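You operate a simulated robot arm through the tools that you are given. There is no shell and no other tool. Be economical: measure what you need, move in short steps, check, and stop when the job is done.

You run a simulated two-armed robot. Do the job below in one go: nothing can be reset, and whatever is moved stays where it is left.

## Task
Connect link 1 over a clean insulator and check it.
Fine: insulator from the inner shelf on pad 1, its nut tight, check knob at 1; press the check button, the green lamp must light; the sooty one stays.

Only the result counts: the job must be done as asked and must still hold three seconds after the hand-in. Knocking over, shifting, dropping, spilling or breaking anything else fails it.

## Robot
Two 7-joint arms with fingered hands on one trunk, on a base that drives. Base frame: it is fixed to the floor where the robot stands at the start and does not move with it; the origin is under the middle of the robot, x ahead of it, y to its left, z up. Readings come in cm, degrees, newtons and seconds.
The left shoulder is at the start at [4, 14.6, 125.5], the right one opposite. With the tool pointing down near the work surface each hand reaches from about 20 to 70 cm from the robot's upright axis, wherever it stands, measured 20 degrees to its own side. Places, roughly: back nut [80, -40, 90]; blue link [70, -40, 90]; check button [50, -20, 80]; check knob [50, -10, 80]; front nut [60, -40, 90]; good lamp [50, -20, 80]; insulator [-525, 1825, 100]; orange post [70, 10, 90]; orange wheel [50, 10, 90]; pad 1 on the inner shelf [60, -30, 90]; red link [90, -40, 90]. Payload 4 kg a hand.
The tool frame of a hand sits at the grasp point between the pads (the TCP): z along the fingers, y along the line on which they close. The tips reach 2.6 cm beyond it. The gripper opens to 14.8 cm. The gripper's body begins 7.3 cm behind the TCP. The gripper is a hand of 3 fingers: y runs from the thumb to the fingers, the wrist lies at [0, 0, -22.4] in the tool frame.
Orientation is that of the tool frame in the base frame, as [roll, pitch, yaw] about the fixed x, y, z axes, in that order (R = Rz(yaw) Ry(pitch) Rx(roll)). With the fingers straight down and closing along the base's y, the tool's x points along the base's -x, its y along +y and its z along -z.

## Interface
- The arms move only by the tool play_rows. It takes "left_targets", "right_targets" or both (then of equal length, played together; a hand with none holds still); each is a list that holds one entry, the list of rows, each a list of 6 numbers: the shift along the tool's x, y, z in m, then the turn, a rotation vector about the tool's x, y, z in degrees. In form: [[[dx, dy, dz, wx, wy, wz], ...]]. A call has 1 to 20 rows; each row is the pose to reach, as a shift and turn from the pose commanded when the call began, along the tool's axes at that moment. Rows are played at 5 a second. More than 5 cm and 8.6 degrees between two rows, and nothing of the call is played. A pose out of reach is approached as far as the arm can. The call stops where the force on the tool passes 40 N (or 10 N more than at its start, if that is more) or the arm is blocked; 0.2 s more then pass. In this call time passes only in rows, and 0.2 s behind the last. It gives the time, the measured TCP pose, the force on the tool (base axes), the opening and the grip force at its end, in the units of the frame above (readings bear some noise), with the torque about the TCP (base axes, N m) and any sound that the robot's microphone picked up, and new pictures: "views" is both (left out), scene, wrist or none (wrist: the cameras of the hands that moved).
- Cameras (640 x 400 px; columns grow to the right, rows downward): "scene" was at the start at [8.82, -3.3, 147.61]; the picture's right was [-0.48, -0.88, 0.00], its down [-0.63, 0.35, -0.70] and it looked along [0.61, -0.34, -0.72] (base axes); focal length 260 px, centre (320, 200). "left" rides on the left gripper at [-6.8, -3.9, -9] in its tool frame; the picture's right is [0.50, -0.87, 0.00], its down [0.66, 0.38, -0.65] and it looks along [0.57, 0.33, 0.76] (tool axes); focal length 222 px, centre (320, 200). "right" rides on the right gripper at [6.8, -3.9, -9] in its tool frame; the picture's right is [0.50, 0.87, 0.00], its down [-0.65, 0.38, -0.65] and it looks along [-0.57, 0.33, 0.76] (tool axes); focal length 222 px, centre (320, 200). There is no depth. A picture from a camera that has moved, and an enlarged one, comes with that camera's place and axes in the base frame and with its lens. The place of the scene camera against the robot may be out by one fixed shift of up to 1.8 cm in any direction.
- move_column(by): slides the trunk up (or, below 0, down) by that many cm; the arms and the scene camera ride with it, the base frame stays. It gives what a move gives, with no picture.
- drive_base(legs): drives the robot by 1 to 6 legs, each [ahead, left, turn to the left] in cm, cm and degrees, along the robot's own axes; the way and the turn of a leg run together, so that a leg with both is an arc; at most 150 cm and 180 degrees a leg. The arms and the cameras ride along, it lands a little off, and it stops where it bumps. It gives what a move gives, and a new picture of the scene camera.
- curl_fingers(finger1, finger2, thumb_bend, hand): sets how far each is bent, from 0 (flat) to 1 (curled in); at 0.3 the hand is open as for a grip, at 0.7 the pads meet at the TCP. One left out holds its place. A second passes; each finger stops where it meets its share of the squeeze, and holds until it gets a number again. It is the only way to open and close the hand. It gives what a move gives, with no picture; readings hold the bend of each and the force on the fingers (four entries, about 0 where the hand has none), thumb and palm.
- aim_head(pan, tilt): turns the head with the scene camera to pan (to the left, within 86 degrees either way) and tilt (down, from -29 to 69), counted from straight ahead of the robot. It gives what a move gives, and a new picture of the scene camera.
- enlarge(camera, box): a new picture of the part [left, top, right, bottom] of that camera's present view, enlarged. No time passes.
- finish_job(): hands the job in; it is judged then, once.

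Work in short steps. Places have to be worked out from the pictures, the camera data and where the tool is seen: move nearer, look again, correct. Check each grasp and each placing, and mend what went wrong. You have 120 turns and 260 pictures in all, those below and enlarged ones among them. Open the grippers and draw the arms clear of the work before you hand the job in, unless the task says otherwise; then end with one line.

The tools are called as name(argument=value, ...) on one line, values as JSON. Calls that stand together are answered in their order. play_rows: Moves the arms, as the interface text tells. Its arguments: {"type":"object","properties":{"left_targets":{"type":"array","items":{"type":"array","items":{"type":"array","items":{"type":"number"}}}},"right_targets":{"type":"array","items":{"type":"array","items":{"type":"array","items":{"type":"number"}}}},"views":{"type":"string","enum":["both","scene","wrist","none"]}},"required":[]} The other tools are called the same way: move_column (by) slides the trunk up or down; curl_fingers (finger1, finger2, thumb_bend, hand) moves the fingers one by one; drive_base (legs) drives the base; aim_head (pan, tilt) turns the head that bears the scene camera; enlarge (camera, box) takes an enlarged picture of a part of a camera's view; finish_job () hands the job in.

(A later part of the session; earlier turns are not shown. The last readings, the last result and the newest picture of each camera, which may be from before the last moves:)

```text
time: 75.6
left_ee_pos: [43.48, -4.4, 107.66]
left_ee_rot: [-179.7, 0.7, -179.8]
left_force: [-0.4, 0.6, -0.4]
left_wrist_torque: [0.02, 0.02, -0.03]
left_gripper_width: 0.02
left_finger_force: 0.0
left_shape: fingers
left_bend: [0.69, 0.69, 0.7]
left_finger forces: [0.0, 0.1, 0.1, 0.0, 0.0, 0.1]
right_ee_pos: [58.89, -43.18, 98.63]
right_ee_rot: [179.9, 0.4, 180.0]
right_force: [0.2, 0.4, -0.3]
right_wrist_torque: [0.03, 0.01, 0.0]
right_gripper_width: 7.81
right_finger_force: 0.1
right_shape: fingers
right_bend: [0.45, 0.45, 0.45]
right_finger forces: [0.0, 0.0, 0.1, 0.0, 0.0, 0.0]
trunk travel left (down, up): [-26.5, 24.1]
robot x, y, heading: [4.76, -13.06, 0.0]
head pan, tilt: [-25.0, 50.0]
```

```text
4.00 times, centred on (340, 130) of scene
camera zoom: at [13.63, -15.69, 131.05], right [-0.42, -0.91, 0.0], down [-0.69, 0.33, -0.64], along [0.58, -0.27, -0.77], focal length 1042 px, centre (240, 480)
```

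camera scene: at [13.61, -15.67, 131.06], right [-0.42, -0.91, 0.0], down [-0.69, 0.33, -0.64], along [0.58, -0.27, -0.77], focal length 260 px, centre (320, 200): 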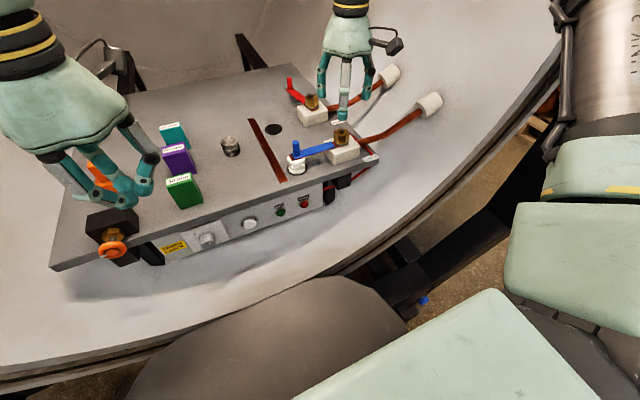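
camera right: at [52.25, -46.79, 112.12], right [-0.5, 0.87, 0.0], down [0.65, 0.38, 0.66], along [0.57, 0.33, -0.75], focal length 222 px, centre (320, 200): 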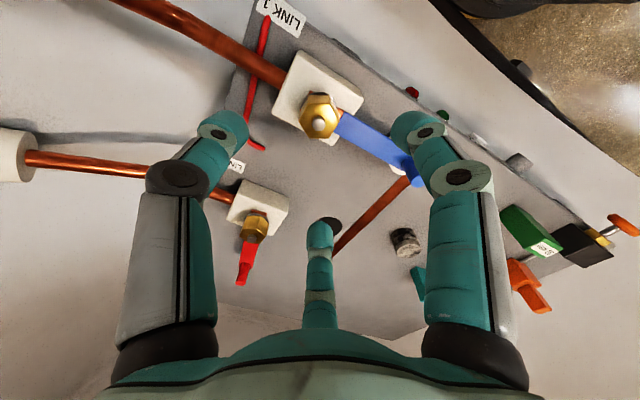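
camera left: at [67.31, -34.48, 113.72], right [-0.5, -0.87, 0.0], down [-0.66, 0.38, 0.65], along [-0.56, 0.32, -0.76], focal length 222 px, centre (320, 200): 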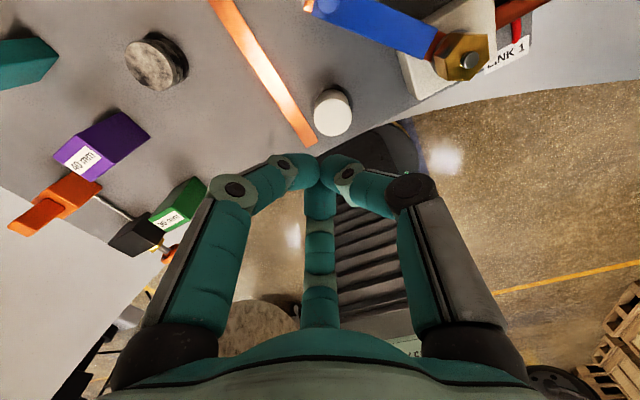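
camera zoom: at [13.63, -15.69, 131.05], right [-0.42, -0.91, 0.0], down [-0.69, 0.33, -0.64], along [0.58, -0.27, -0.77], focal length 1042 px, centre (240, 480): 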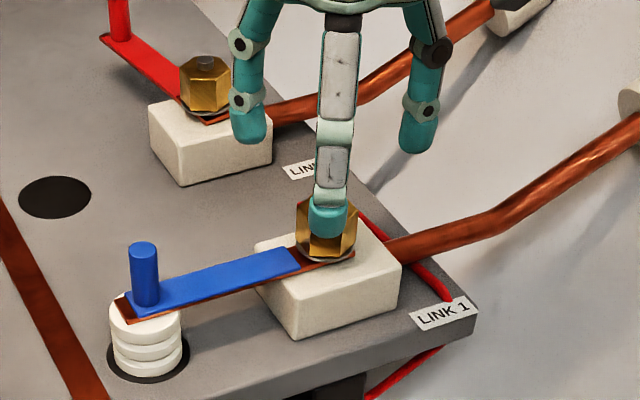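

Laterally centred. I descend to TCP z≈94.2, fingers straddling the nut, and check again.

play_rows(right_targets=[[[0, 0, 0.025, 0, 0, 0], [0, 0, 0.044, 0, 0, 0]]], views="wrist")

enlarge(camera="right", box=[240, 120, 400, 260])

enlarge(camera="scene", box=[290, 80, 390, 180])

```text
time: 76.2
left_ee_pos: [43.41, -4.42, 107.61]
left_ee_rot: [-179.6, 0.6, -179.9]
left_force: [0.0, -0.4, 0.0]
left_wrist_torque: [-0.03, 0.0, 0.03]
left_gripper_width: 0.03
left_finger_force: 0.0
left_shape: fingers
left_bend: [0.69, 0.69, 0.7]
left_finger forces: [0.0, 0.0, 0.0, 0.0, 0.0, 0.0]
right_ee_pos: [58.91, -43.05, 94.48]
right_ee_rot: [179.9, 0.4, -180.0]
right_force: [0.3, 0.0, 0.3]
right_wrist_torque: [0.0, 0.01, -0.03]
right_gripper_width: 7.8
right_finger_force: 0.1
right_shape: fingers
right_bend: [0.45, 0.45, 0.45]
right_finger forces: [0.0, 0.1, 0.0, 0.0, 0.0, 0.1]
trunk travel left (down, up): [-26.5, 24.1]
robot x, y, heading: [5.15, -13.06, -0.1]
head pan, tilt: [-25.0, 50.0]
camera right: at [52.05, -46.91, 103.34], right [-0.5, 0.87, 0.0], down [0.65, 0.38, 0.66], along [0.57, 0.33, -0.75], focal length 222 px, centre (320, 200)
```

right: 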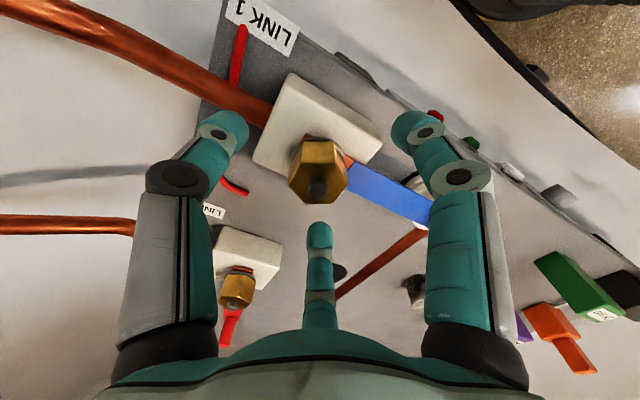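

```text
2.86 times, centred on (320, 190) of right
camera zoom: at [52.05, -46.91, 103.34], right [-0.5, 0.87, 0.0], down [0.65, 0.38, 0.66], along [0.57, 0.33, -0.75], focal length 635 px, centre (320, 229)
```

zoom: 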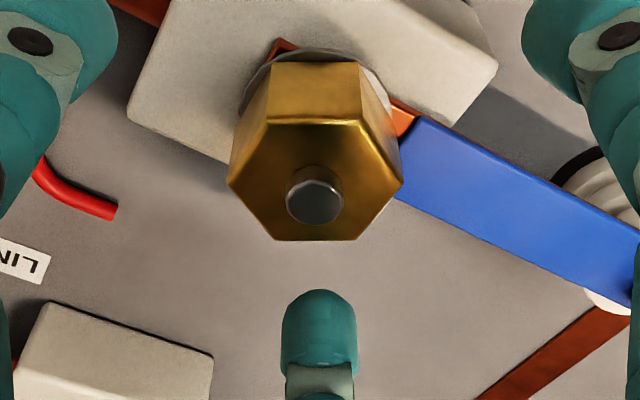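

```text
4.00 times, centred on (340, 130) of scene
camera zoom: at [13.62, -15.68, 131.05], right [-0.42, -0.91, 0.0], down [-0.69, 0.33, -0.64], along [0.58, -0.27, -0.77], focal length 1042 px, centre (240, 480)
```

zoom: 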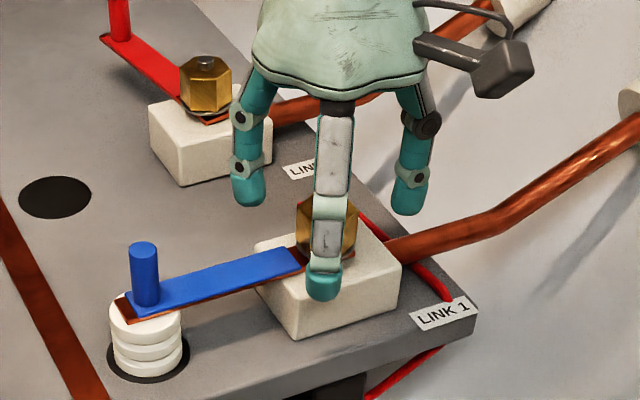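

The nut is centred under the hand, its top at z≈92.8. I narrow the fingers to just wider than the nut, lower 1.4 cm, and look.

curl_fingers(hand="right", finger1=0.54, finger2=0.54, thumb_bend=0.54)

play_rows(right_targets=[[[0, 0, 0.006, 0, 0, 0], [0, 0, 0.012, 0, 0, 0], [0, 0, 0.016, 0, 0, 0], [0, 0, 0.02, 0, 0, 0]]], views="wrist")

enlarge(camera="scene", box=[290, 80, 390, 180])

```text
time: 77.2
left_ee_pos: [43.5, -4.33, 107.62]
left_ee_rot: [-179.7, 0.7, -179.8]
left_force: [0.4, -0.7, -0.2]
left_wrist_torque: [0.0, 0.0, 0.04]
left_gripper_width: 0.01
left_finger_force: 0.1
left_shape: fingers
left_bend: [0.69, 0.69, 0.7]
left_finger forces: [0.0, 0.0, 0.0, 0.0, 0.0, 0.0]
right_ee_pos: [58.89, -43.12, 94.45]
right_ee_rot: [180.0, 0.4, 179.8]
right_force: [0.4, -1.1, -0.1]
right_wrist_torque: [-0.01, 0.01, 0.01]
right_gripper_width: 4.97
right_finger_force: 0.0
right_shape: fingers
right_bend: [0.54, 0.54, 0.54]
right_finger forces: [0.0, 0.0, 0.1, 0.0, 0.0, 0.0]
trunk travel left (down, up): [-26.5, 24.1]
robot x, y, heading: [4.92, -12.88, -0.1]
head pan, tilt: [-25.0, 50.0]
```

```text
time: 78.2
left_ee_pos: [43.19, -4.24, 107.69]
left_ee_rot: [-179.7, 0.8, -179.8]
left_force: [0.4, 0.1, 0.6]
left_wrist_torque: [0.0, -0.04, 0.0]
left_gripper_width: 0.0
left_finger_force: 0.3
left_shape: fingers
left_bend: [0.69, 0.69, 0.7]
left_finger forces: [0.0, 0.0, 0.0, 0.1, 0.0, 0.0]
right_ee_pos: [58.84, -43.17, 92.59]
right_ee_rot: [180.0, 0.7, 179.9]
right_force: [-0.1, -1.1, 15.7]
right_wrist_torque: [-0.39, 0.03, 0.04]
right_gripper_width: 4.93
right_finger_force: 8.2
right_shape: fingers
right_bend: [0.54, 0.54, 0.54]
right_finger forces: [2.1, 1.5, 0.1, 0.0, 11.7, 0.0]
trunk travel left (down, up): [-26.5, 24.1]
robot x, y, heading: [4.78, -12.89, 0.0]
head pan, tilt: [-25.0, 50.0]
camera right: at [52.02, -46.92, 101.56], right [-0.5, 0.87, -0.01], down [0.65, 0.38, 0.66], along [0.58, 0.33, -0.75], focal length 222 px, centre (320, 200)
```

right: 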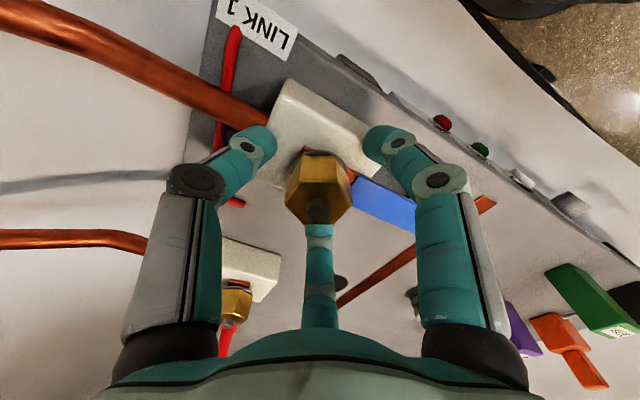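

```text
4.00 times, centred on (340, 130) of scene
camera zoom: at [13.41, -15.59, 131.09], right [-0.42, -0.91, 0.0], down [-0.69, 0.32, -0.64], along [0.58, -0.27, -0.77], focal length 1042 px, centre (240, 480)
```

zoom: 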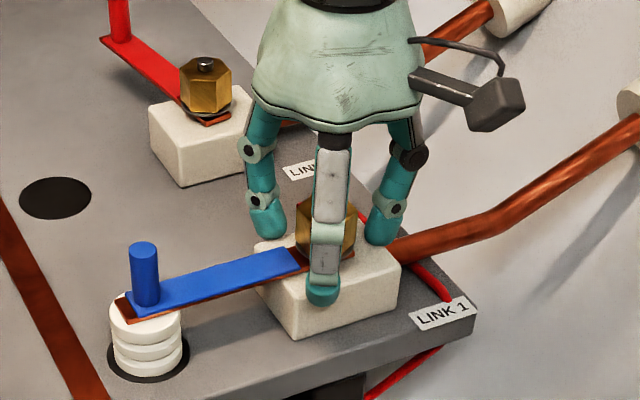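

The thumb rests on the lead side (12 N). I rise 0.5 cm and close on the nut.

play_rows(right_targets=[[[0, 0, -0.003, 0, 0, 0], [0, 0, -0.005, 0, 0, 0]]], views="none")

curl_fingers(hand="right", finger1=0.7, finger2=0.7, thumb_bend=0.7)

enlarge(camera="right", box=[220, 100, 420, 260])

```text
time: 78.8
left_ee_pos: [43.51, -4.39, 107.48]
left_ee_rot: [-179.6, 0.6, -179.7]
left_force: [0.0, 0.3, -0.3]
left_wrist_torque: [0.02, -0.01, 0.01]
left_gripper_width: 0.02
left_finger_force: 0.1
left_shape: fingers
left_bend: [0.69, 0.69, 0.7]
left_finger forces: [0.0, 0.0, 0.0, 0.0, 0.0, 0.1]
right_ee_pos: [58.83, -43.17, 92.86]
right_ee_rot: [179.9, 0.3, 179.9]
right_force: [0.1, -0.3, 0.5]
right_wrist_torque: [-0.05, -0.03, 0.02]
right_gripper_width: 4.94
right_finger_force: 0.6
right_shape: fingers
right_bend: [0.54, 0.54, 0.54]
right_finger forces: [0.1, 0.1, 0.0, 0.0, 0.9, 0.0]
trunk travel left (down, up): [-26.5, 24.1]
robot x, y, heading: [5.04, -13.09, -0.1]
head pan, tilt: [-25.0, 50.0]
```

```text
time: 79.8
left_ee_pos: [43.63, -4.62, 107.52]
left_ee_rot: [-179.7, 0.6, -179.9]
left_force: [-0.4, -0.5, 0.5]
left_wrist_torque: [0.0, 0.0, -0.02]
left_gripper_width: 0.03
left_finger_force: 0.0
left_shape: fingers
left_bend: [0.69, 0.69, 0.7]
left_finger forces: [0.0, 0.0, 0.0, 0.1, 0.0, 0.0]
right_ee_pos: [58.93, -43.44, 92.77]
right_ee_rot: [179.9, 0.3, 179.8]
right_force: [-1.8, -14.7, -3.1]
right_wrist_torque: [-0.55, 0.04, -0.01]
right_gripper_width: 4.03
right_finger_force: 19.1
right_shape: fingers
right_bend: [0.57, 0.56, 0.58]
right_finger forces: [8.8, 9.4, 0.1, 0.0, 19.9, 0.0]
trunk travel left (down, up): [-26.5, 24.1]
robot x, y, heading: [4.96, -12.96, 0.0]
head pan, tilt: [-25.0, 50.0]
```

```text
2.50 times, centred on (320, 180) of right
camera zoom: at [52.09, -47.21, 101.73], right [-0.5, 0.87, 0.0], down [0.65, 0.38, 0.66], along [0.57, 0.33, -0.75], focal length 555 px, centre (320, 250)
```

zoom: 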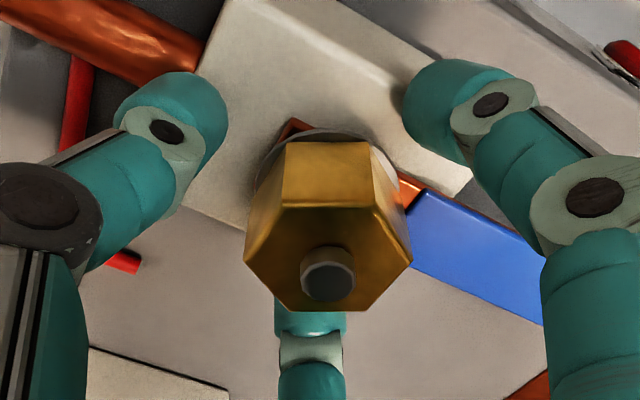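

The thumb seems caught on the copper lead below rather than on the nut. I reopen, rise 1 cm and close again higher on the nut.

curl_fingers(hand="right", finger1=0.53, finger2=0.53, thumb_bend=0.53)

play_rows(right_targets=[[[0, 0.001, -0.005, 0, 0, 0], [0, 0.002, -0.01, 0, 0, 0]]], views="none")

curl_fingers(hand="right", finger1=0.7, finger2=0.7, thumb_bend=0.7)

enlarge(camera="right", box=[220, 100, 420, 260])

enlarge(camera="scene", box=[290, 80, 390, 180])

```text
time: 80.8
left_ee_pos: [43.51, -4.28, 107.6]
left_ee_rot: [-179.6, 0.5, -179.8]
left_force: [-0.5, 0.0, -0.1]
left_wrist_torque: [0.02, -0.04, -0.01]
left_gripper_width: 0.07
left_finger_force: 0.1
left_shape: fingers
left_bend: [0.69, 0.69, 0.7]
left_finger forces: [0.0, 0.0, 0.1, 0.0, 0.0, 0.1]
right_ee_pos: [58.91, -43.19, 92.95]
right_ee_rot: [180.0, 0.4, 179.9]
right_force: [-0.3, -0.4, 0.3]
right_wrist_torque: [-0.01, 0.0, 0.0]
right_gripper_width: 5.18
right_finger_force: 0.1
right_shape: fingers
right_bend: [0.53, 0.53, 0.53]
right_finger forces: [0.0, 0.1, 0.0, 0.0, 0.0, 0.1]
trunk travel left (down, up): [-26.5, 24.1]
robot x, y, heading: [4.76, -12.91, -0.1]
head pan, tilt: [-25.0, 50.0]
```

```text
time: 81.4
left_ee_pos: [43.45, -4.32, 107.51]
left_ee_rot: [-179.6, 0.7, -179.7]
left_force: [0.2, -0.4, -0.5]
left_wrist_torque: [0.0, 0.0, 0.01]
left_gripper_width: 0.01
left_finger_force: 0.1
left_shape: fingers
left_bend: [0.69, 0.69, 0.7]
left_finger forces: [0.0, 0.0, 0.0, 0.1, 0.1, 0.0]
right_ee_pos: [58.95, -42.93, 93.98]
right_ee_rot: [179.9, 0.4, -180.0]
right_force: [0.4, 1.2, -0.1]
right_wrist_torque: [0.0, 0.0, -0.03]
right_gripper_width: 5.16
right_finger_force: 0.1
right_shape: fingers
right_bend: [0.53, 0.53, 0.53]
right_finger forces: [0.0, 0.1, 0.0, 0.0, 0.1, 0.0]
trunk travel left (down, up): [-26.5, 24.1]
robot x, y, heading: [5.19, -12.86, -0.2]
head pan, tilt: [-25.0, 50.0]
```

```text
time: 82.4
left_ee_pos: [43.35, -4.36, 107.58]
left_ee_rot: [-179.6, 0.6, -179.8]
left_force: [1.1, -1.2, 0.0]
left_wrist_torque: [-0.03, -0.02, 0.02]
left_gripper_width: 0.03
left_finger_force: 0.1
left_shape: fingers
left_bend: [0.69, 0.69, 0.7]
left_finger forces: [0.0, 0.1, 0.0, 0.1, 0.0, 0.1]
right_ee_pos: [58.96, -43.07, 93.91]
right_ee_rot: [179.9, 0.4, 179.9]
right_force: [-0.2, -5.2, 0.4]
right_wrist_torque: [-0.14, 0.01, 0.04]
right_gripper_width: 2.69
right_finger_force: 14.0
right_shape: fingers
right_bend: [0.62, 0.62, 0.62]
right_finger forces: [6.5, 6.7, 0.0, 0.0, 13.8, 0.0]
trunk travel left (down, up): [-26.5, 24.1]
robot x, y, heading: [4.97, -13.06, 0.1]
head pan, tilt: [-25.0, 50.0]
```

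```text
2.50 times, centred on (320, 180) of right
camera zoom: at [52.11, -46.8, 102.79], right [-0.5, 0.87, 0.0], down [0.65, 0.38, 0.66], along [0.57, 0.33, -0.75], focal length 555 px, centre (320, 250)
```

zoom: 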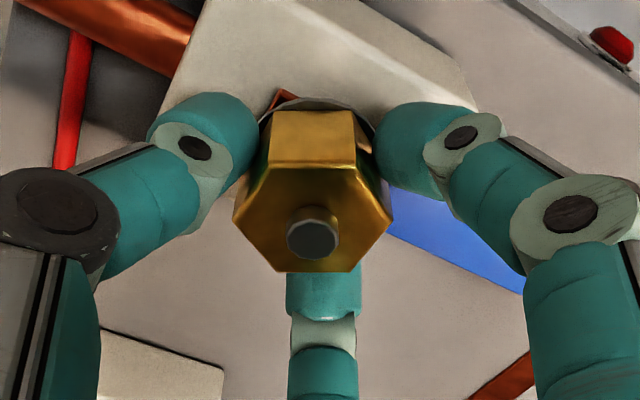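

```text
4.00 times, centred on (340, 130) of scene
camera zoom: at [13.6, -15.77, 131.05], right [-0.42, -0.91, 0.0], down [-0.69, 0.33, -0.64], along [0.58, -0.27, -0.77], focal length 1042 px, centre (240, 480)
```

zoom: 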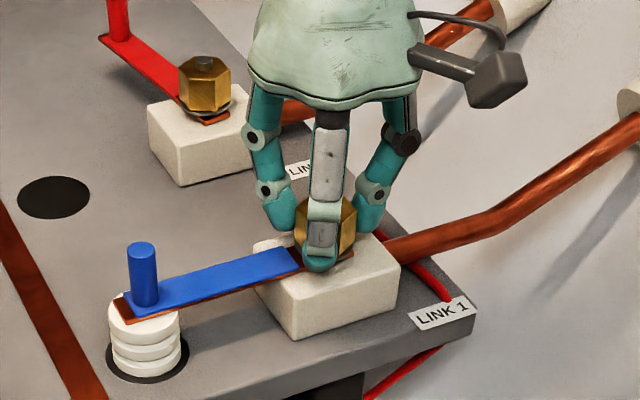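

Now all three fingers hold the nut on its flats. I turn clockwise (tightening) by 40° and watch torque and link.

play_rows(right_targets=[[[0, 0, 0, 0, 0, 8], [0, 0, 0, 0, 0, 16], [0, 0, 0, 0, 0, 24], [0, 0, 0, 0, 0, 32], [0, 0, 0, 0, 0, 40]]], views="none")

enlarge(camera="scene", box=[290, 80, 390, 180])

enlarge(camera="right", box=[220, 100, 420, 260])

```text
time: 83.6
left_ee_pos: [43.54, -4.38, 107.67]
left_ee_rot: [-179.6, 0.6, -179.8]
left_force: [0.1, -0.3, 0.5]
left_wrist_torque: [-0.04, -0.01, 0.03]
left_gripper_width: 0.03
left_finger_force: 0.0
left_shape: fingers
left_bend: [0.69, 0.69, 0.7]
left_finger forces: [0.1, 0.1, 0.0, 0.1, 0.1, 0.0]
right_ee_pos: [58.97, -43.06, 93.93]
right_ee_rot: [179.7, 0.2, 139.7]
right_force: [1.8, -5.1, 1.2]
right_wrist_torque: [-0.15, -0.04, 0.04]
right_gripper_width: 2.68
right_finger_force: 13.5
right_shape: fingers
right_bend: [0.62, 0.61, 0.62]
right_finger forces: [6.9, 8.4, 0.0, 0.1, 11.9, 0.1]
trunk travel left (down, up): [-26.5, 24.1]
robot x, y, heading: [4.63, -13.24, 0.0]
head pan, tilt: [-25.0, 50.0]
```

```text
4.00 times, centred on (340, 130) of scene
camera zoom: at [13.61, -15.74, 131.05], right [-0.42, -0.91, 0.0], down [-0.69, 0.33, -0.64], along [0.58, -0.27, -0.77], focal length 1042 px, centre (240, 480)
```

zoom: 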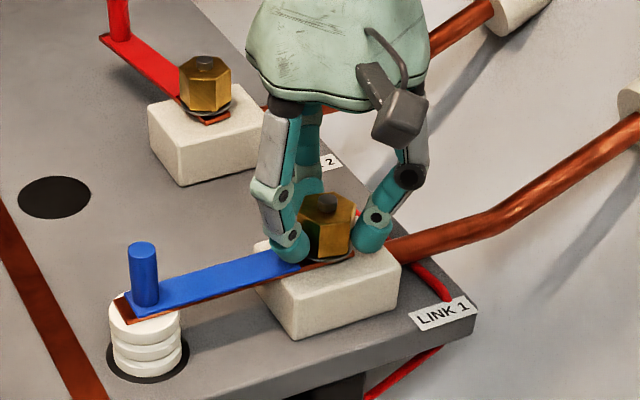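

```text
2.50 times, centred on (320, 180) of right
camera zoom: at [51.22, -41.53, 102.78], right [0.18, 0.98, 0.0], down [0.74, -0.14, 0.66], along [0.65, -0.12, -0.75], focal length 555 px, centre (320, 250)
```

zoom: 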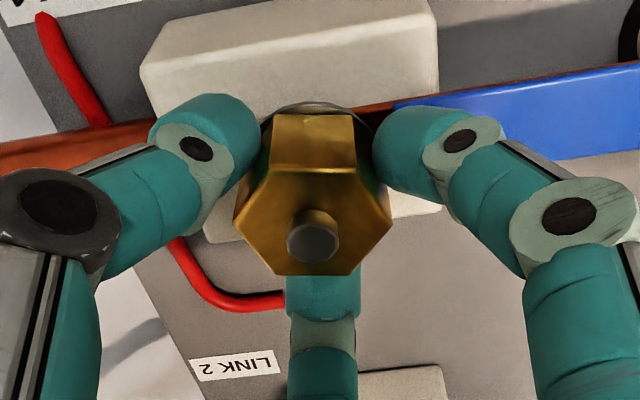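

The nut turns freely with the hand. I go on in the same direction by another 30°.

play_rows(right_targets=[[[0, 0, 0, 0, 0, 8], [0, 0, 0, 0, 0, 16], [0, 0, 0, 0, 0, 24], [0, 0, 0, 0, 0, 30]]], views="none")

```text
time: 84.6
left_ee_pos: [43.51, -4.34, 107.7]
left_ee_rot: [-179.6, 0.5, -179.8]
left_force: [0.5, 0.5, -0.5]
left_wrist_torque: [-0.01, 0.0, 0.0]
left_gripper_width: 0.03
left_finger_force: 0.0
left_shape: fingers
left_bend: [0.69, 0.69, 0.7]
left_finger forces: [0.0, 0.0, 0.0, 0.0, 0.1, 0.0]
right_ee_pos: [58.99, -42.91, 93.97]
right_ee_rot: [179.6, 0.1, 109.8]
right_force: [1.7, -4.1, 1.8]
right_wrist_torque: [-0.16, -0.12, 0.03]
right_gripper_width: 2.64
right_finger_force: 14.0
right_shape: fingers
right_bend: [0.62, 0.61, 0.63]
right_finger forces: [7.7, 9.2, 0.0, 0.0, 10.7, 0.1]
trunk travel left (down, up): [-26.5, 24.1]
robot x, y, heading: [4.88, -12.98, 0.0]
head pan, tilt: [-25.0, 50.0]
```

Still no resistance and no reach warning; 40° more.

play_rows(right_targets=[[[0, 0, 0, 0, 0, 8], [0, 0, 0, 0, 0, 16], [0, 0, 0, 0, 0, 24], [0, 0, 0, 0, 0, 32], [0, 0, 0, 0, 0, 40]]], views="none")

enlarge(camera="scene", box=[290, 80, 390, 180])

```text
time: 85.8
left_ee_pos: [43.34, -4.33, 107.79]
left_ee_rot: [-179.6, 0.8, -179.8]
left_force: [-0.6, -0.2, 0.4]
left_wrist_torque: [0.02, -0.05, -0.03]
left_gripper_width: 0.01
left_finger_force: 0.1
left_shape: fingers
left_bend: [0.69, 0.69, 0.7]
left_finger forces: [0.0, 0.1, 0.0, 0.0, 0.0, 0.1]
right_ee_pos: [57.44, -60.28, 100.94]
right_ee_rot: [179.6, -0.3, 69.8]
right_force: [-0.2, -0.9, 0.1]
right_wrist_torque: [0.02, -0.04, -0.01]
right_gripper_width: 0.02
right_finger_force: 0.0
right_shape: fingers
right_bend: [0.69, 0.7, 0.7]
right_finger forces: [0.0, 0.1, 0.1, 0.0, 0.1, 0.1]
right hand out of reach, approached as far as the arm can: row 1, 2, 3, 4, 5
trunk travel left (down, up): [-26.5, 24.1]
robot x, y, heading: [5.02, -12.87, -0.1]
head pan, tilt: [-25.0, 50.0]
```

```text
4.00 times, centred on (340, 130) of scene
camera zoom: at [13.34, -15.78, 131.09], right [-0.42, -0.91, 0.0], down [-0.69, 0.33, -0.64], along [0.58, -0.27, -0.77], focal length 1042 px, centre (240, 480)
```

zoom: 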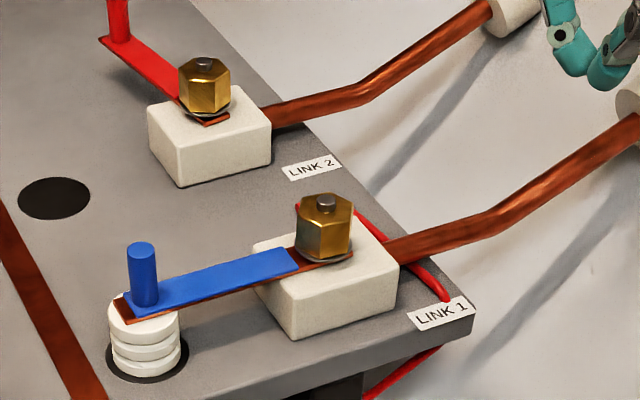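

The arm hit its yaw limit and the hand slipped off sideways, but the picture shows nothing displaced: nut, link, insulator all in place. I return the hand above the nut at yaw 180, staying high, to regrasp.

play_rows(right_targets=[[[0, 0, -0.01, 0, 0, -8], [0, 0, -0.02, 0, 0, -16], [0, 0, -0.02, 0, 0, -24], [0, 0, -0.02, 0, 0, -32], [0, 0, -0.02, 0, 0, -40], [0, 0, -0.02, 0, 0, -48], [0.02, -0.005, -0.02, 0, 0, -56], [0.04, -0.01, -0.02, 0, 0, -64], [0.06, -0.016, -0.02, 0, 0, -72], [0.08, -0.021, -0.02, 0, 0, -80], [0.1, -0.027, -0.02, 0, 0, -88], [0.125, -0.034, -0.01, 0, 0, -96], [0.15, -0.04, 0, 0, 0, -103], [0.167, -0.045, 0, 0, 0, -110]]], views="none")

curl_fingers(hand="right", finger1=0.52, finger2=0.52, thumb_bend=0.52)

enlarge(camera="right", box=[220, 60, 420, 220])

```text
time: 88.8
left_ee_pos: [43.51, -4.24, 107.63]
left_ee_rot: [-179.5, 0.6, -179.8]
left_force: [-0.2, -1.0, 0.0]
left_wrist_torque: [0.0, -0.02, 0.0]
left_gripper_width: 0.04
left_finger_force: 0.0
left_shape: fingers
left_bend: [0.69, 0.69, 0.7]
left_finger forces: [0.1, 0.0, 0.1, 0.1, 0.1, 0.1]
right_ee_pos: [59.61, -42.56, 100.91]
right_ee_rot: [-180.0, 0.5, -180.0]
right_force: [0.2, -0.4, 0.2]
right_wrist_torque: [0.0, -0.01, -0.02]
right_gripper_width: 0.05
right_finger_force: 0.1
right_shape: fingers
right_bend: [0.69, 0.7, 0.7]
right_finger forces: [0.0, 0.1, 0.1, 0.0, 0.0, 0.1]
trunk travel left (down, up): [-26.5, 24.1]
robot x, y, heading: [4.77, -12.97, 0.1]
head pan, tilt: [-25.0, 50.0]
```

```text
time: 89.8
left_ee_pos: [43.5, -4.27, 107.7]
left_ee_rot: [-179.5, 0.6, -179.8]
left_force: [-0.3, 0.4, -0.6]
left_wrist_torque: [-0.02, -0.04, 0.0]
left_gripper_width: 0.04
left_finger_force: 0.2
left_shape: fingers
left_bend: [0.69, 0.69, 0.7]
left_finger forces: [0.0, 0.0, 0.0, 0.0, 0.0, 0.1]
right_ee_pos: [59.6, -42.73, 100.94]
right_ee_rot: [179.9, 0.4, 179.9]
right_force: [-0.2, 0.1, -0.4]
right_wrist_torque: [-0.01, 0.01, 0.02]
right_gripper_width: 5.49
right_finger_force: 0.1
right_shape: fingers
right_bend: [0.52, 0.52, 0.52]
right_finger forces: [0.1, 0.0, 0.0, 0.0, 0.0, 0.0]
trunk travel left (down, up): [-26.5, 24.1]
robot x, y, heading: [4.96, -13.25, -0.1]
head pan, tilt: [-25.0, 50.0]
```

```text
2.50 times, centred on (320, 140) of right
camera zoom: at [52.7, -46.45, 109.86], right [-0.5, 0.87, 0.0], down [0.65, 0.38, 0.66], along [0.57, 0.33, -0.75], focal length 555 px, centre (320, 350)
```

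zoom: 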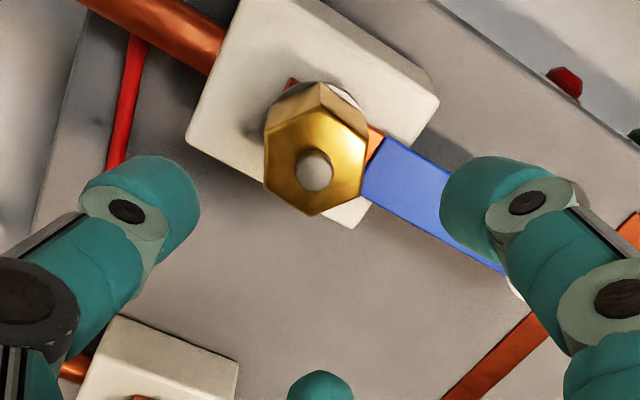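

The nut has turned about 97° clockwise in all (now aligned with yaw 203 or 263). I rotate the hand the other way to yaw 263 for a long next stroke, watching reach.

play_rows(right_targets=[[[0.0065, -0.004, 0, 0, 0, -8], [0.0065, -0.004, 0, 0, 0, -16], [0.0065, -0.004, 0, 0, 0, -23], [0.0065, -0.004, 0, 0, 0, -31], [0.0065, -0.004, 0, 0, 0, -39], [0.0065, -0.004, 0, 0, 0, -47], [0.0065, -0.004, 0, 0, 0, -55], [0.0065, -0.004, 0, 0, 0, -63], [0.0065, -0.004, 0, 0, 0, -71], [0.0065, -0.004, 0, 0, 0, -77], [0.0065, -0.004, 0, 0, 0, -83]]], views="none")

enlarge(camera="right", box=[220, 60, 420, 220])

```text
time: 92.2
left_ee_pos: [43.38, -4.35, 107.64]
left_ee_rot: [-179.5, 0.7, -179.8]
left_force: [-0.1, 0.1, 0.1]
left_wrist_torque: [0.01, 0.01, -0.02]
left_gripper_width: 0.01
left_finger_force: 0.0
left_shape: fingers
left_bend: [0.69, 0.69, 0.7]
left_finger forces: [0.0, 0.0, 0.0, 0.0, 0.0, 0.1]
right_ee_pos: [58.86, -43.15, 100.98]
right_ee_rot: [-179.7, 0.0, -96.9]
right_force: [0.5, 0.2, 0.3]
right_wrist_torque: [-0.01, 0.0, -0.01]
right_gripper_width: 5.53
right_finger_force: 0.1
right_shape: fingers
right_bend: [0.52, 0.52, 0.52]
right_finger forces: [0.1, 0.0, 0.1, 0.1, 0.0, 0.1]
trunk travel left (down, up): [-26.5, 24.1]
robot x, y, heading: [4.84, -13.05, -0.1]
head pan, tilt: [-25.0, 50.0]
```

```text
2.50 times, centred on (320, 140) of right
camera zoom: at [61.81, -50.15, 109.88], right [-0.92, -0.39, -0.01], down [-0.3, 0.7, 0.65], along [-0.25, 0.6, -0.76], focal length 555 px, centre (320, 350)
```

zoom: 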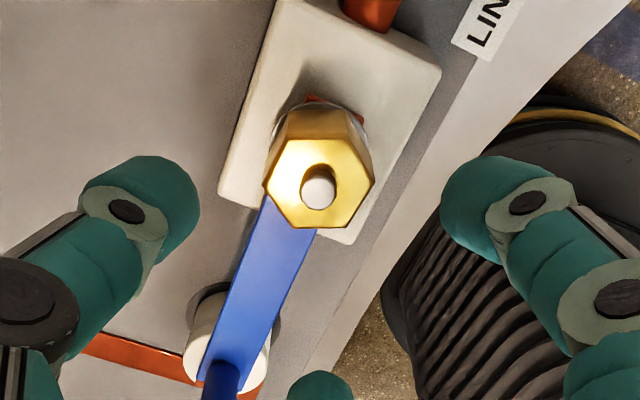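

Reached yaw 263 with the hex aligned. I lower to z≈94.1 and close.

play_rows(right_targets=[[[0, 0, 0.03, 0, 0, 0], [0, 0, 0.055, 0, 0, 0], [0, 0, 0.069, 0, 0, 0]]], views="none")

curl_fingers(hand="right", finger1=0.72, finger2=0.72, thumb_bend=0.72)

enlarge(camera="right", box=[220, 100, 420, 260])

```text
time: 93.0
left_ee_pos: [43.53, -4.27, 107.58]
left_ee_rot: [-179.7, 0.6, -179.8]
left_force: [0.1, 0.4, 0.0]
left_wrist_torque: [0.03, 0.0, 0.0]
left_gripper_width: 0.03
left_finger_force: 0.1
left_shape: fingers
left_bend: [0.69, 0.69, 0.7]
left_finger forces: [0.0, 0.0, 0.0, 0.0, 0.1, 0.0]
right_ee_pos: [58.87, -43.07, 93.98]
right_ee_rot: [-179.6, 0.2, -97.2]
right_force: [-0.2, 1.0, 0.1]
right_wrist_torque: [0.01, 0.02, 0.0]
right_gripper_width: 5.5
right_finger_force: 0.0
right_shape: fingers
right_bend: [0.52, 0.52, 0.52]
right_finger forces: [0.1, 0.0, 0.1, 0.0, 0.0, 0.0]
trunk travel left (down, up): [-26.5, 24.1]
robot x, y, heading: [4.85, -12.42, -0.1]
head pan, tilt: [-25.0, 50.0]
```

```text
time: 94.0
left_ee_pos: [43.62, -4.29, 107.55]
left_ee_rot: [-179.6, 0.5, -179.8]
left_force: [-0.2, -0.3, 0.0]
left_wrist_torque: [0.03, -0.03, 0.0]
left_gripper_width: 0.04
left_finger_force: 0.0
left_shape: fingers
left_bend: [0.69, 0.69, 0.7]
left_finger forces: [0.0, 0.0, 0.0, 0.0, 0.1, 0.1]
right_ee_pos: [58.94, -43.04, 93.94]
right_ee_rot: [-179.7, 0.1, -97.0]
right_force: [4.1, -0.5, -1.8]
right_wrist_torque: [0.02, -0.12, -0.02]
right_gripper_width: 2.71
right_finger_force: 16.8
right_shape: fingers
right_bend: [0.61, 0.62, 0.63]
right_finger forces: [8.9, 9.4, 0.0, 0.0, 15.3, 0.0]
trunk travel left (down, up): [-26.5, 24.1]
robot x, y, heading: [4.71, -13.14, 0.0]
head pan, tilt: [-25.0, 50.0]
```

```text
2.50 times, centred on (320, 180) of right
camera zoom: at [61.86, -50.16, 102.85], right [-0.92, -0.39, -0.01], down [-0.3, 0.7, 0.65], along [-0.25, 0.6, -0.76], focal length 555 px, centre (320, 250)
```

zoom: 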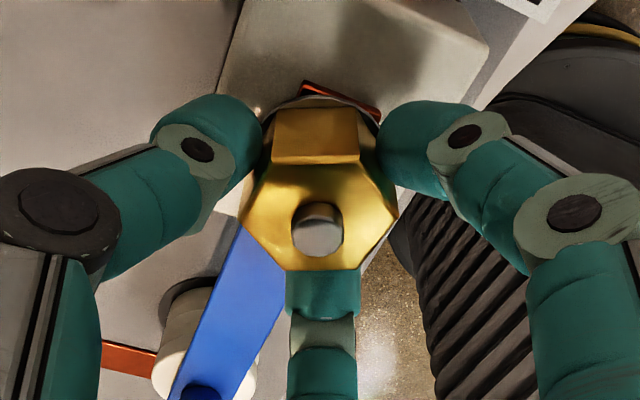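

Good grip on the flats. Stroke 2: 72° clockwise.

play_rows(right_targets=[[[0, 0, 0, 0, 0, 8], [0, 0, 0, 0, 0, 16], [0, 0, 0, 0, 0, 24], [0, 0, 0, 0, 0, 32], [0, 0, 0, 0, 0, 40], [0, 0, 0, 0, 0, 48], [0, 0, 0, 0, 0, 56], [0, 0, 0, 0, 0, 64], [0, 0, 0, 0, 0, 72]]], views="none")

enlarge(camera="right", box=[220, 100, 420, 260])

```text
time: 96.0
left_ee_pos: [43.75, -4.43, 107.53]
left_ee_rot: [-179.6, 0.5, -179.7]
left_force: [0.0, 0.2, 0.2]
left_wrist_torque: [0.01, 0.01, 0.03]
left_gripper_width: 0.02
left_finger_force: 0.0
left_shape: fingers
left_bend: [0.69, 0.69, 0.7]
left_finger forces: [0.0, 0.0, 0.1, 0.0, 0.0, 0.0]
right_ee_pos: [59.06, -43.22, 93.93]
right_ee_rot: [180.0, 0.5, -169.2]
right_force: [12.2, -4.9, -5.2]
right_wrist_torque: [-0.14, -0.35, 0.49]
right_gripper_width: 1.78
right_finger_force: 17.7
right_shape: fingers
right_bend: [0.63, 0.64, 0.64]
right_finger forces: [8.7, 8.1, 0.0, 0.0, 19.0, 0.0]
trunk travel left (down, up): [-26.5, 24.1]
robot x, y, heading: [4.85, -13.12, -0.3]
head pan, tilt: [-25.0, 50.0]
```

```text
2.50 times, centred on (320, 180) of right
camera zoom: at [53.15, -48.18, 102.83], right [-0.65, 0.76, 0.0], down [0.57, 0.49, 0.66], along [0.5, 0.43, -0.75], focal length 555 px, centre (320, 250)
```

zoom: 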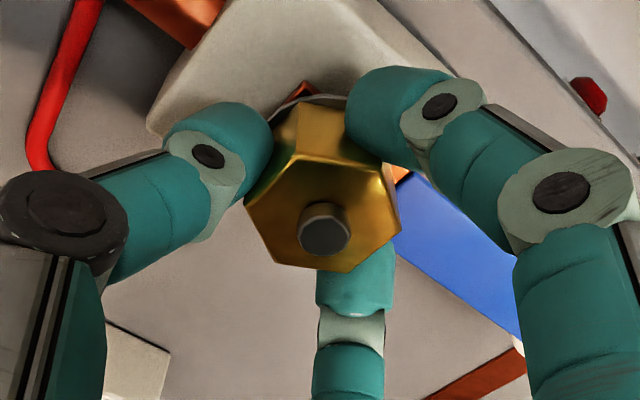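

Resistance now: 0.5 N·m and the fingers slipped on the hex, so the nut seats. I release, rise, and check the hex orientation for one more firm pull.

curl_fingers(hand="right", finger1=0.52, finger2=0.52, thumb_bend=0.52)

play_rows(right_targets=[[[0, 0, -0.03, 0, 0, 0], [0, 0, -0.06, 0, 0, 0]]], views="none")

enlarge(camera="right", box=[220, 60, 420, 220])

enlarge(camera="scene", box=[290, 80, 390, 180])

```text
time: 97.0
left_ee_pos: [43.36, -4.31, 107.59]
left_ee_rot: [-179.6, 0.5, -179.9]
left_force: [-0.4, 0.1, 0.6]
left_wrist_torque: [0.01, 0.0, 0.03]
left_gripper_width: 0.01
left_finger_force: 0.1
left_shape: fingers
left_bend: [0.69, 0.69, 0.7]
left_finger forces: [0.0, 0.1, 0.1, 0.1, 0.0, 0.0]
right_ee_pos: [58.9, -43.04, 94.01]
right_ee_rot: [-179.9, 0.3, -169.1]
right_force: [-1.1, 0.4, 0.1]
right_wrist_torque: [-0.03, -0.01, -0.03]
right_gripper_width: 5.5
right_finger_force: 0.0
right_shape: fingers
right_bend: [0.52, 0.52, 0.52]
right_finger forces: [0.0, 0.0, 0.1, 0.1, 0.0, 0.0]
trunk travel left (down, up): [-26.5, 24.1]
robot x, y, heading: [4.78, -12.86, 0.2]
head pan, tilt: [-25.0, 50.0]
```

```text
time: 97.6
left_ee_pos: [43.43, -4.3, 107.58]
left_ee_rot: [-179.5, 0.6, -179.8]
left_force: [-0.4, -0.7, 1.5]
left_wrist_torque: [0.01, -0.05, -0.04]
left_gripper_width: 0.01
left_finger_force: 0.0
left_shape: fingers
left_bend: [0.69, 0.69, 0.7]
left_finger forces: [0.1, 0.0, 0.1, 0.0, 0.0, 0.1]
right_ee_pos: [58.77, -42.99, 100.17]
right_ee_rot: [180.0, 0.4, -169.1]
right_force: [-1.3, -0.1, 0.5]
right_wrist_torque: [0.02, 0.03, 0.0]
right_gripper_width: 5.53
right_finger_force: 0.0
right_shape: fingers
right_bend: [0.52, 0.52, 0.52]
right_finger forces: [0.0, 0.0, 0.0, 0.1, 0.0, 0.0]
trunk travel left (down, up): [-26.5, 24.1]
robot x, y, heading: [4.39, -13.04, -0.1]
head pan, tilt: [-25.0, 50.0]
```

```text
2.50 times, centred on (320, 140) of right
camera zoom: at [52.9, -47.96, 109.04], right [-0.65, 0.76, 0.0], down [0.57, 0.5, 0.66], along [0.5, 0.43, -0.75], focal length 555 px, centre (320, 350)
```

zoom: 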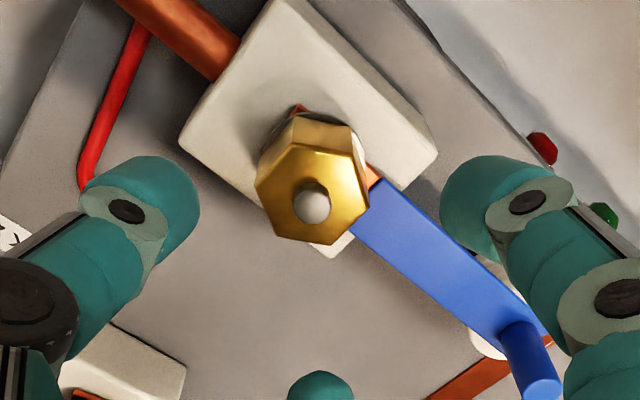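

```text
4.00 times, centred on (340, 130) of scene
camera zoom: at [13.56, -15.65, 131.06], right [-0.42, -0.91, 0.0], down [-0.69, 0.33, -0.64], along [0.58, -0.27, -0.77], focal length 1042 px, centre (240, 480)
```

zoom: 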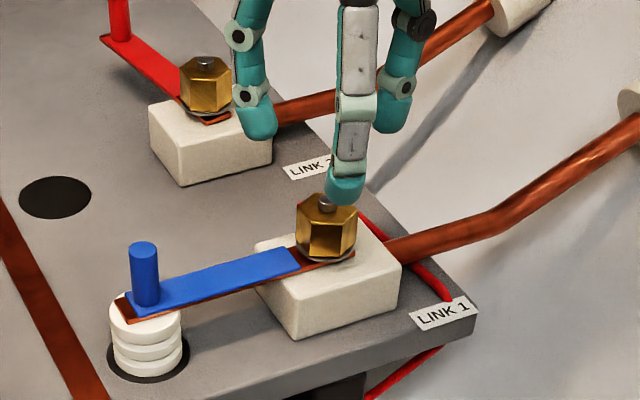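

Link and insulator are unmoved; the nut went about 19° further and then stalled. I'll realign to yaw ≈244 and give one more firm, slow pull with full squeeze.

play_rows(right_targets=[[[-0.0015, -0.001, 0, 0, 0, -8], [-0.0015, -0.001, 0, 0, 0, -16], [-0.0015, -0.001, 0, 0, 0, -24], [-0.0015, -0.001, 0, 0, 0, -32], [-0.0015, -0.001, 0, 0, 0, -40], [-0.0015, -0.001, 0.02, 0, 0, -47], [-0.0015, -0.001, 0.04, 0, 0, -53], [-0.0015, -0.001, 0.0635, 0, 0, -53]]], views="none")

curl_fingers(hand="right", finger1=0.9, finger2=0.9, thumb_bend=0.9)

play_rows(right_targets=[[[0, 0, 0, 0, 0, 4], [0, 0, 0, 0, 0, 8], [0, 0, 0, 0, 0, 12], [0, 0, 0, 0, 0, 16]]], views="none")

enlarge(camera="right", box=[220, 100, 420, 260])

```text
time: 99.4
left_ee_pos: [43.49, -4.3, 107.49]
left_ee_rot: [-179.7, 0.7, -179.9]
left_force: [0.7, 0.3, 0.0]
left_wrist_torque: [-0.02, 0.0, 0.02]
left_gripper_width: 0.03
left_finger_force: 0.1
left_shape: fingers
left_bend: [0.69, 0.69, 0.7]
left_finger forces: [0.1, 0.1, 0.1, 0.0, 0.0, 0.0]
right_ee_pos: [58.96, -43.35, 93.72]
right_ee_rot: [-179.6, 0.3, -116.0]
right_force: [0.4, -0.4, 5.6]
right_wrist_torque: [0.22, 0.0, 0.01]
right_gripper_width: 5.51
right_finger_force: 2.9
right_shape: fingers
right_bend: [0.52, 0.52, 0.52]
right_finger forces: [0.0, 5.4, 0.0, 0.1, 0.0, 0.0]
trunk travel left (down, up): [-26.5, 24.1]
robot x, y, heading: [4.91, -12.98, -0.2]
head pan, tilt: [-25.0, 50.0]
```

```text
time: 100.4
left_ee_pos: [43.58, -4.33, 107.74]
left_ee_rot: [-179.7, 0.5, -179.7]
left_force: [-1.0, 0.4, 0.1]
left_wrist_torque: [-0.01, 0.0, -0.01]
left_gripper_width: 0.01
left_finger_force: 0.0
left_shape: fingers
left_bend: [0.69, 0.69, 0.7]
left_finger forces: [0.1, 0.0, 0.0, 0.0, 0.0, 0.0]
right_ee_pos: [59.17, -43.33, 93.58]
right_ee_rot: [-179.7, 0.2, -116.1]
right_force: [11.9, -2.5, 0.0]
right_wrist_torque: [0.24, -0.04, 0.14]
right_gripper_width: 2.38
right_finger_force: 27.4
right_shape: fingers
right_bend: [0.61, 0.6, 0.61]
right_finger forces: [10.6, 19.4, 0.0, 0.0, 25.4, 0.0]
trunk travel left (down, up): [-26.5, 24.1]
robot x, y, heading: [5.0, -13.2, -0.3]
head pan, tilt: [-25.0, 50.0]
```

```text
time: 101.4
left_ee_pos: [43.66, -4.42, 107.52]
left_ee_rot: [-179.8, 0.5, -179.7]
left_force: [0.5, 0.8, 0.3]
left_wrist_torque: [-0.01, -0.01, 0.0]
left_gripper_width: 0.0
left_finger_force: 0.0
left_shape: fingers
left_bend: [0.69, 0.69, 0.7]
left_finger forces: [0.0, 0.1, 0.0, 0.0, 0.0, 0.1]
right_ee_pos: [59.16, -43.32, 93.51]
right_ee_rot: [-179.9, 0.2, -132.2]
right_force: [11.3, -7.0, -5.7]
right_wrist_torque: [-0.11, -0.09, 0.18]
right_gripper_width: 2.12
right_finger_force: 22.9
right_shape: fingers
right_bend: [0.61, 0.61, 0.61]
right_finger forces: [11.9, 10.5, 0.0, 0.0, 21.9, 0.1]
trunk travel left (down, up): [-26.5, 24.1]
robot x, y, heading: [4.94, -12.89, -0.1]
head pan, tilt: [-25.0, 50.0]
```

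```text
2.50 times, centred on (320, 180) of right
camera zoom: at [57.53, -50.84, 102.41], right [-0.98, 0.21, 0.0], down [0.16, 0.74, 0.66], along [0.14, 0.64, -0.76], focal length 555 px, centre (320, 250)
```

zoom: 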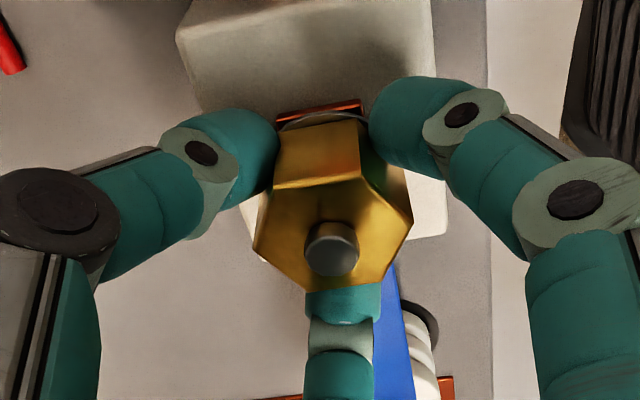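

Hex lags by ~8° with little torque. I pull on another 24°.

play_rows(right_targets=[[[0, 0, 0, 0, 0, 5], [0, 0, 0, 0, 0, 10], [0, 0, 0, 0, 0, 15], [0, 0, 0, 0, 0, 20], [0, 0, 0, 0, 0, 24]]], views="none")

enlarge(camera="right", box=[220, 100, 420, 260])

```text
time: 102.6
left_ee_pos: [43.82, -4.51, 107.51]
left_ee_rot: [-179.7, 0.3, -179.9]
left_force: [0.2, 0.7, 0.3]
left_wrist_torque: [0.0, 0.0, 0.02]
left_gripper_width: 0.0
left_finger_force: 0.0
left_shape: fingers
left_bend: [0.69, 0.69, 0.7]
left_finger forces: [0.1, 0.0, 0.0, 0.0, 0.0, 0.0]
right_ee_pos: [59.39, -43.31, 93.62]
right_ee_rot: [180.0, 0.3, -156.2]
right_force: [15.2, -8.9, -9.5]
right_wrist_torque: [-0.13, -0.28, 0.4]
right_gripper_width: 1.85
right_finger_force: 22.5
right_shape: fingers
right_bend: [0.61, 0.63, 0.62]
right_finger forces: [11.6, 8.4, 0.0, 0.0, 24.3, 0.0]
trunk travel left (down, up): [-26.5, 24.1]
robot x, y, heading: [4.94, -12.85, -0.0]
head pan, tilt: [-25.0, 50.0]
```

```text
2.50 times, centred on (320, 180) of right
camera zoom: at [54.74, -49.55, 102.43], right [-0.81, 0.59, 0.0], down [0.44, 0.61, 0.66], along [0.39, 0.53, -0.75], focal length 555 px, centre (320, 250)
```

zoom: 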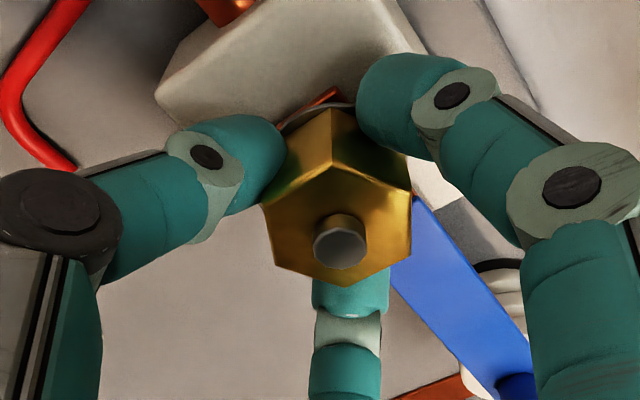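

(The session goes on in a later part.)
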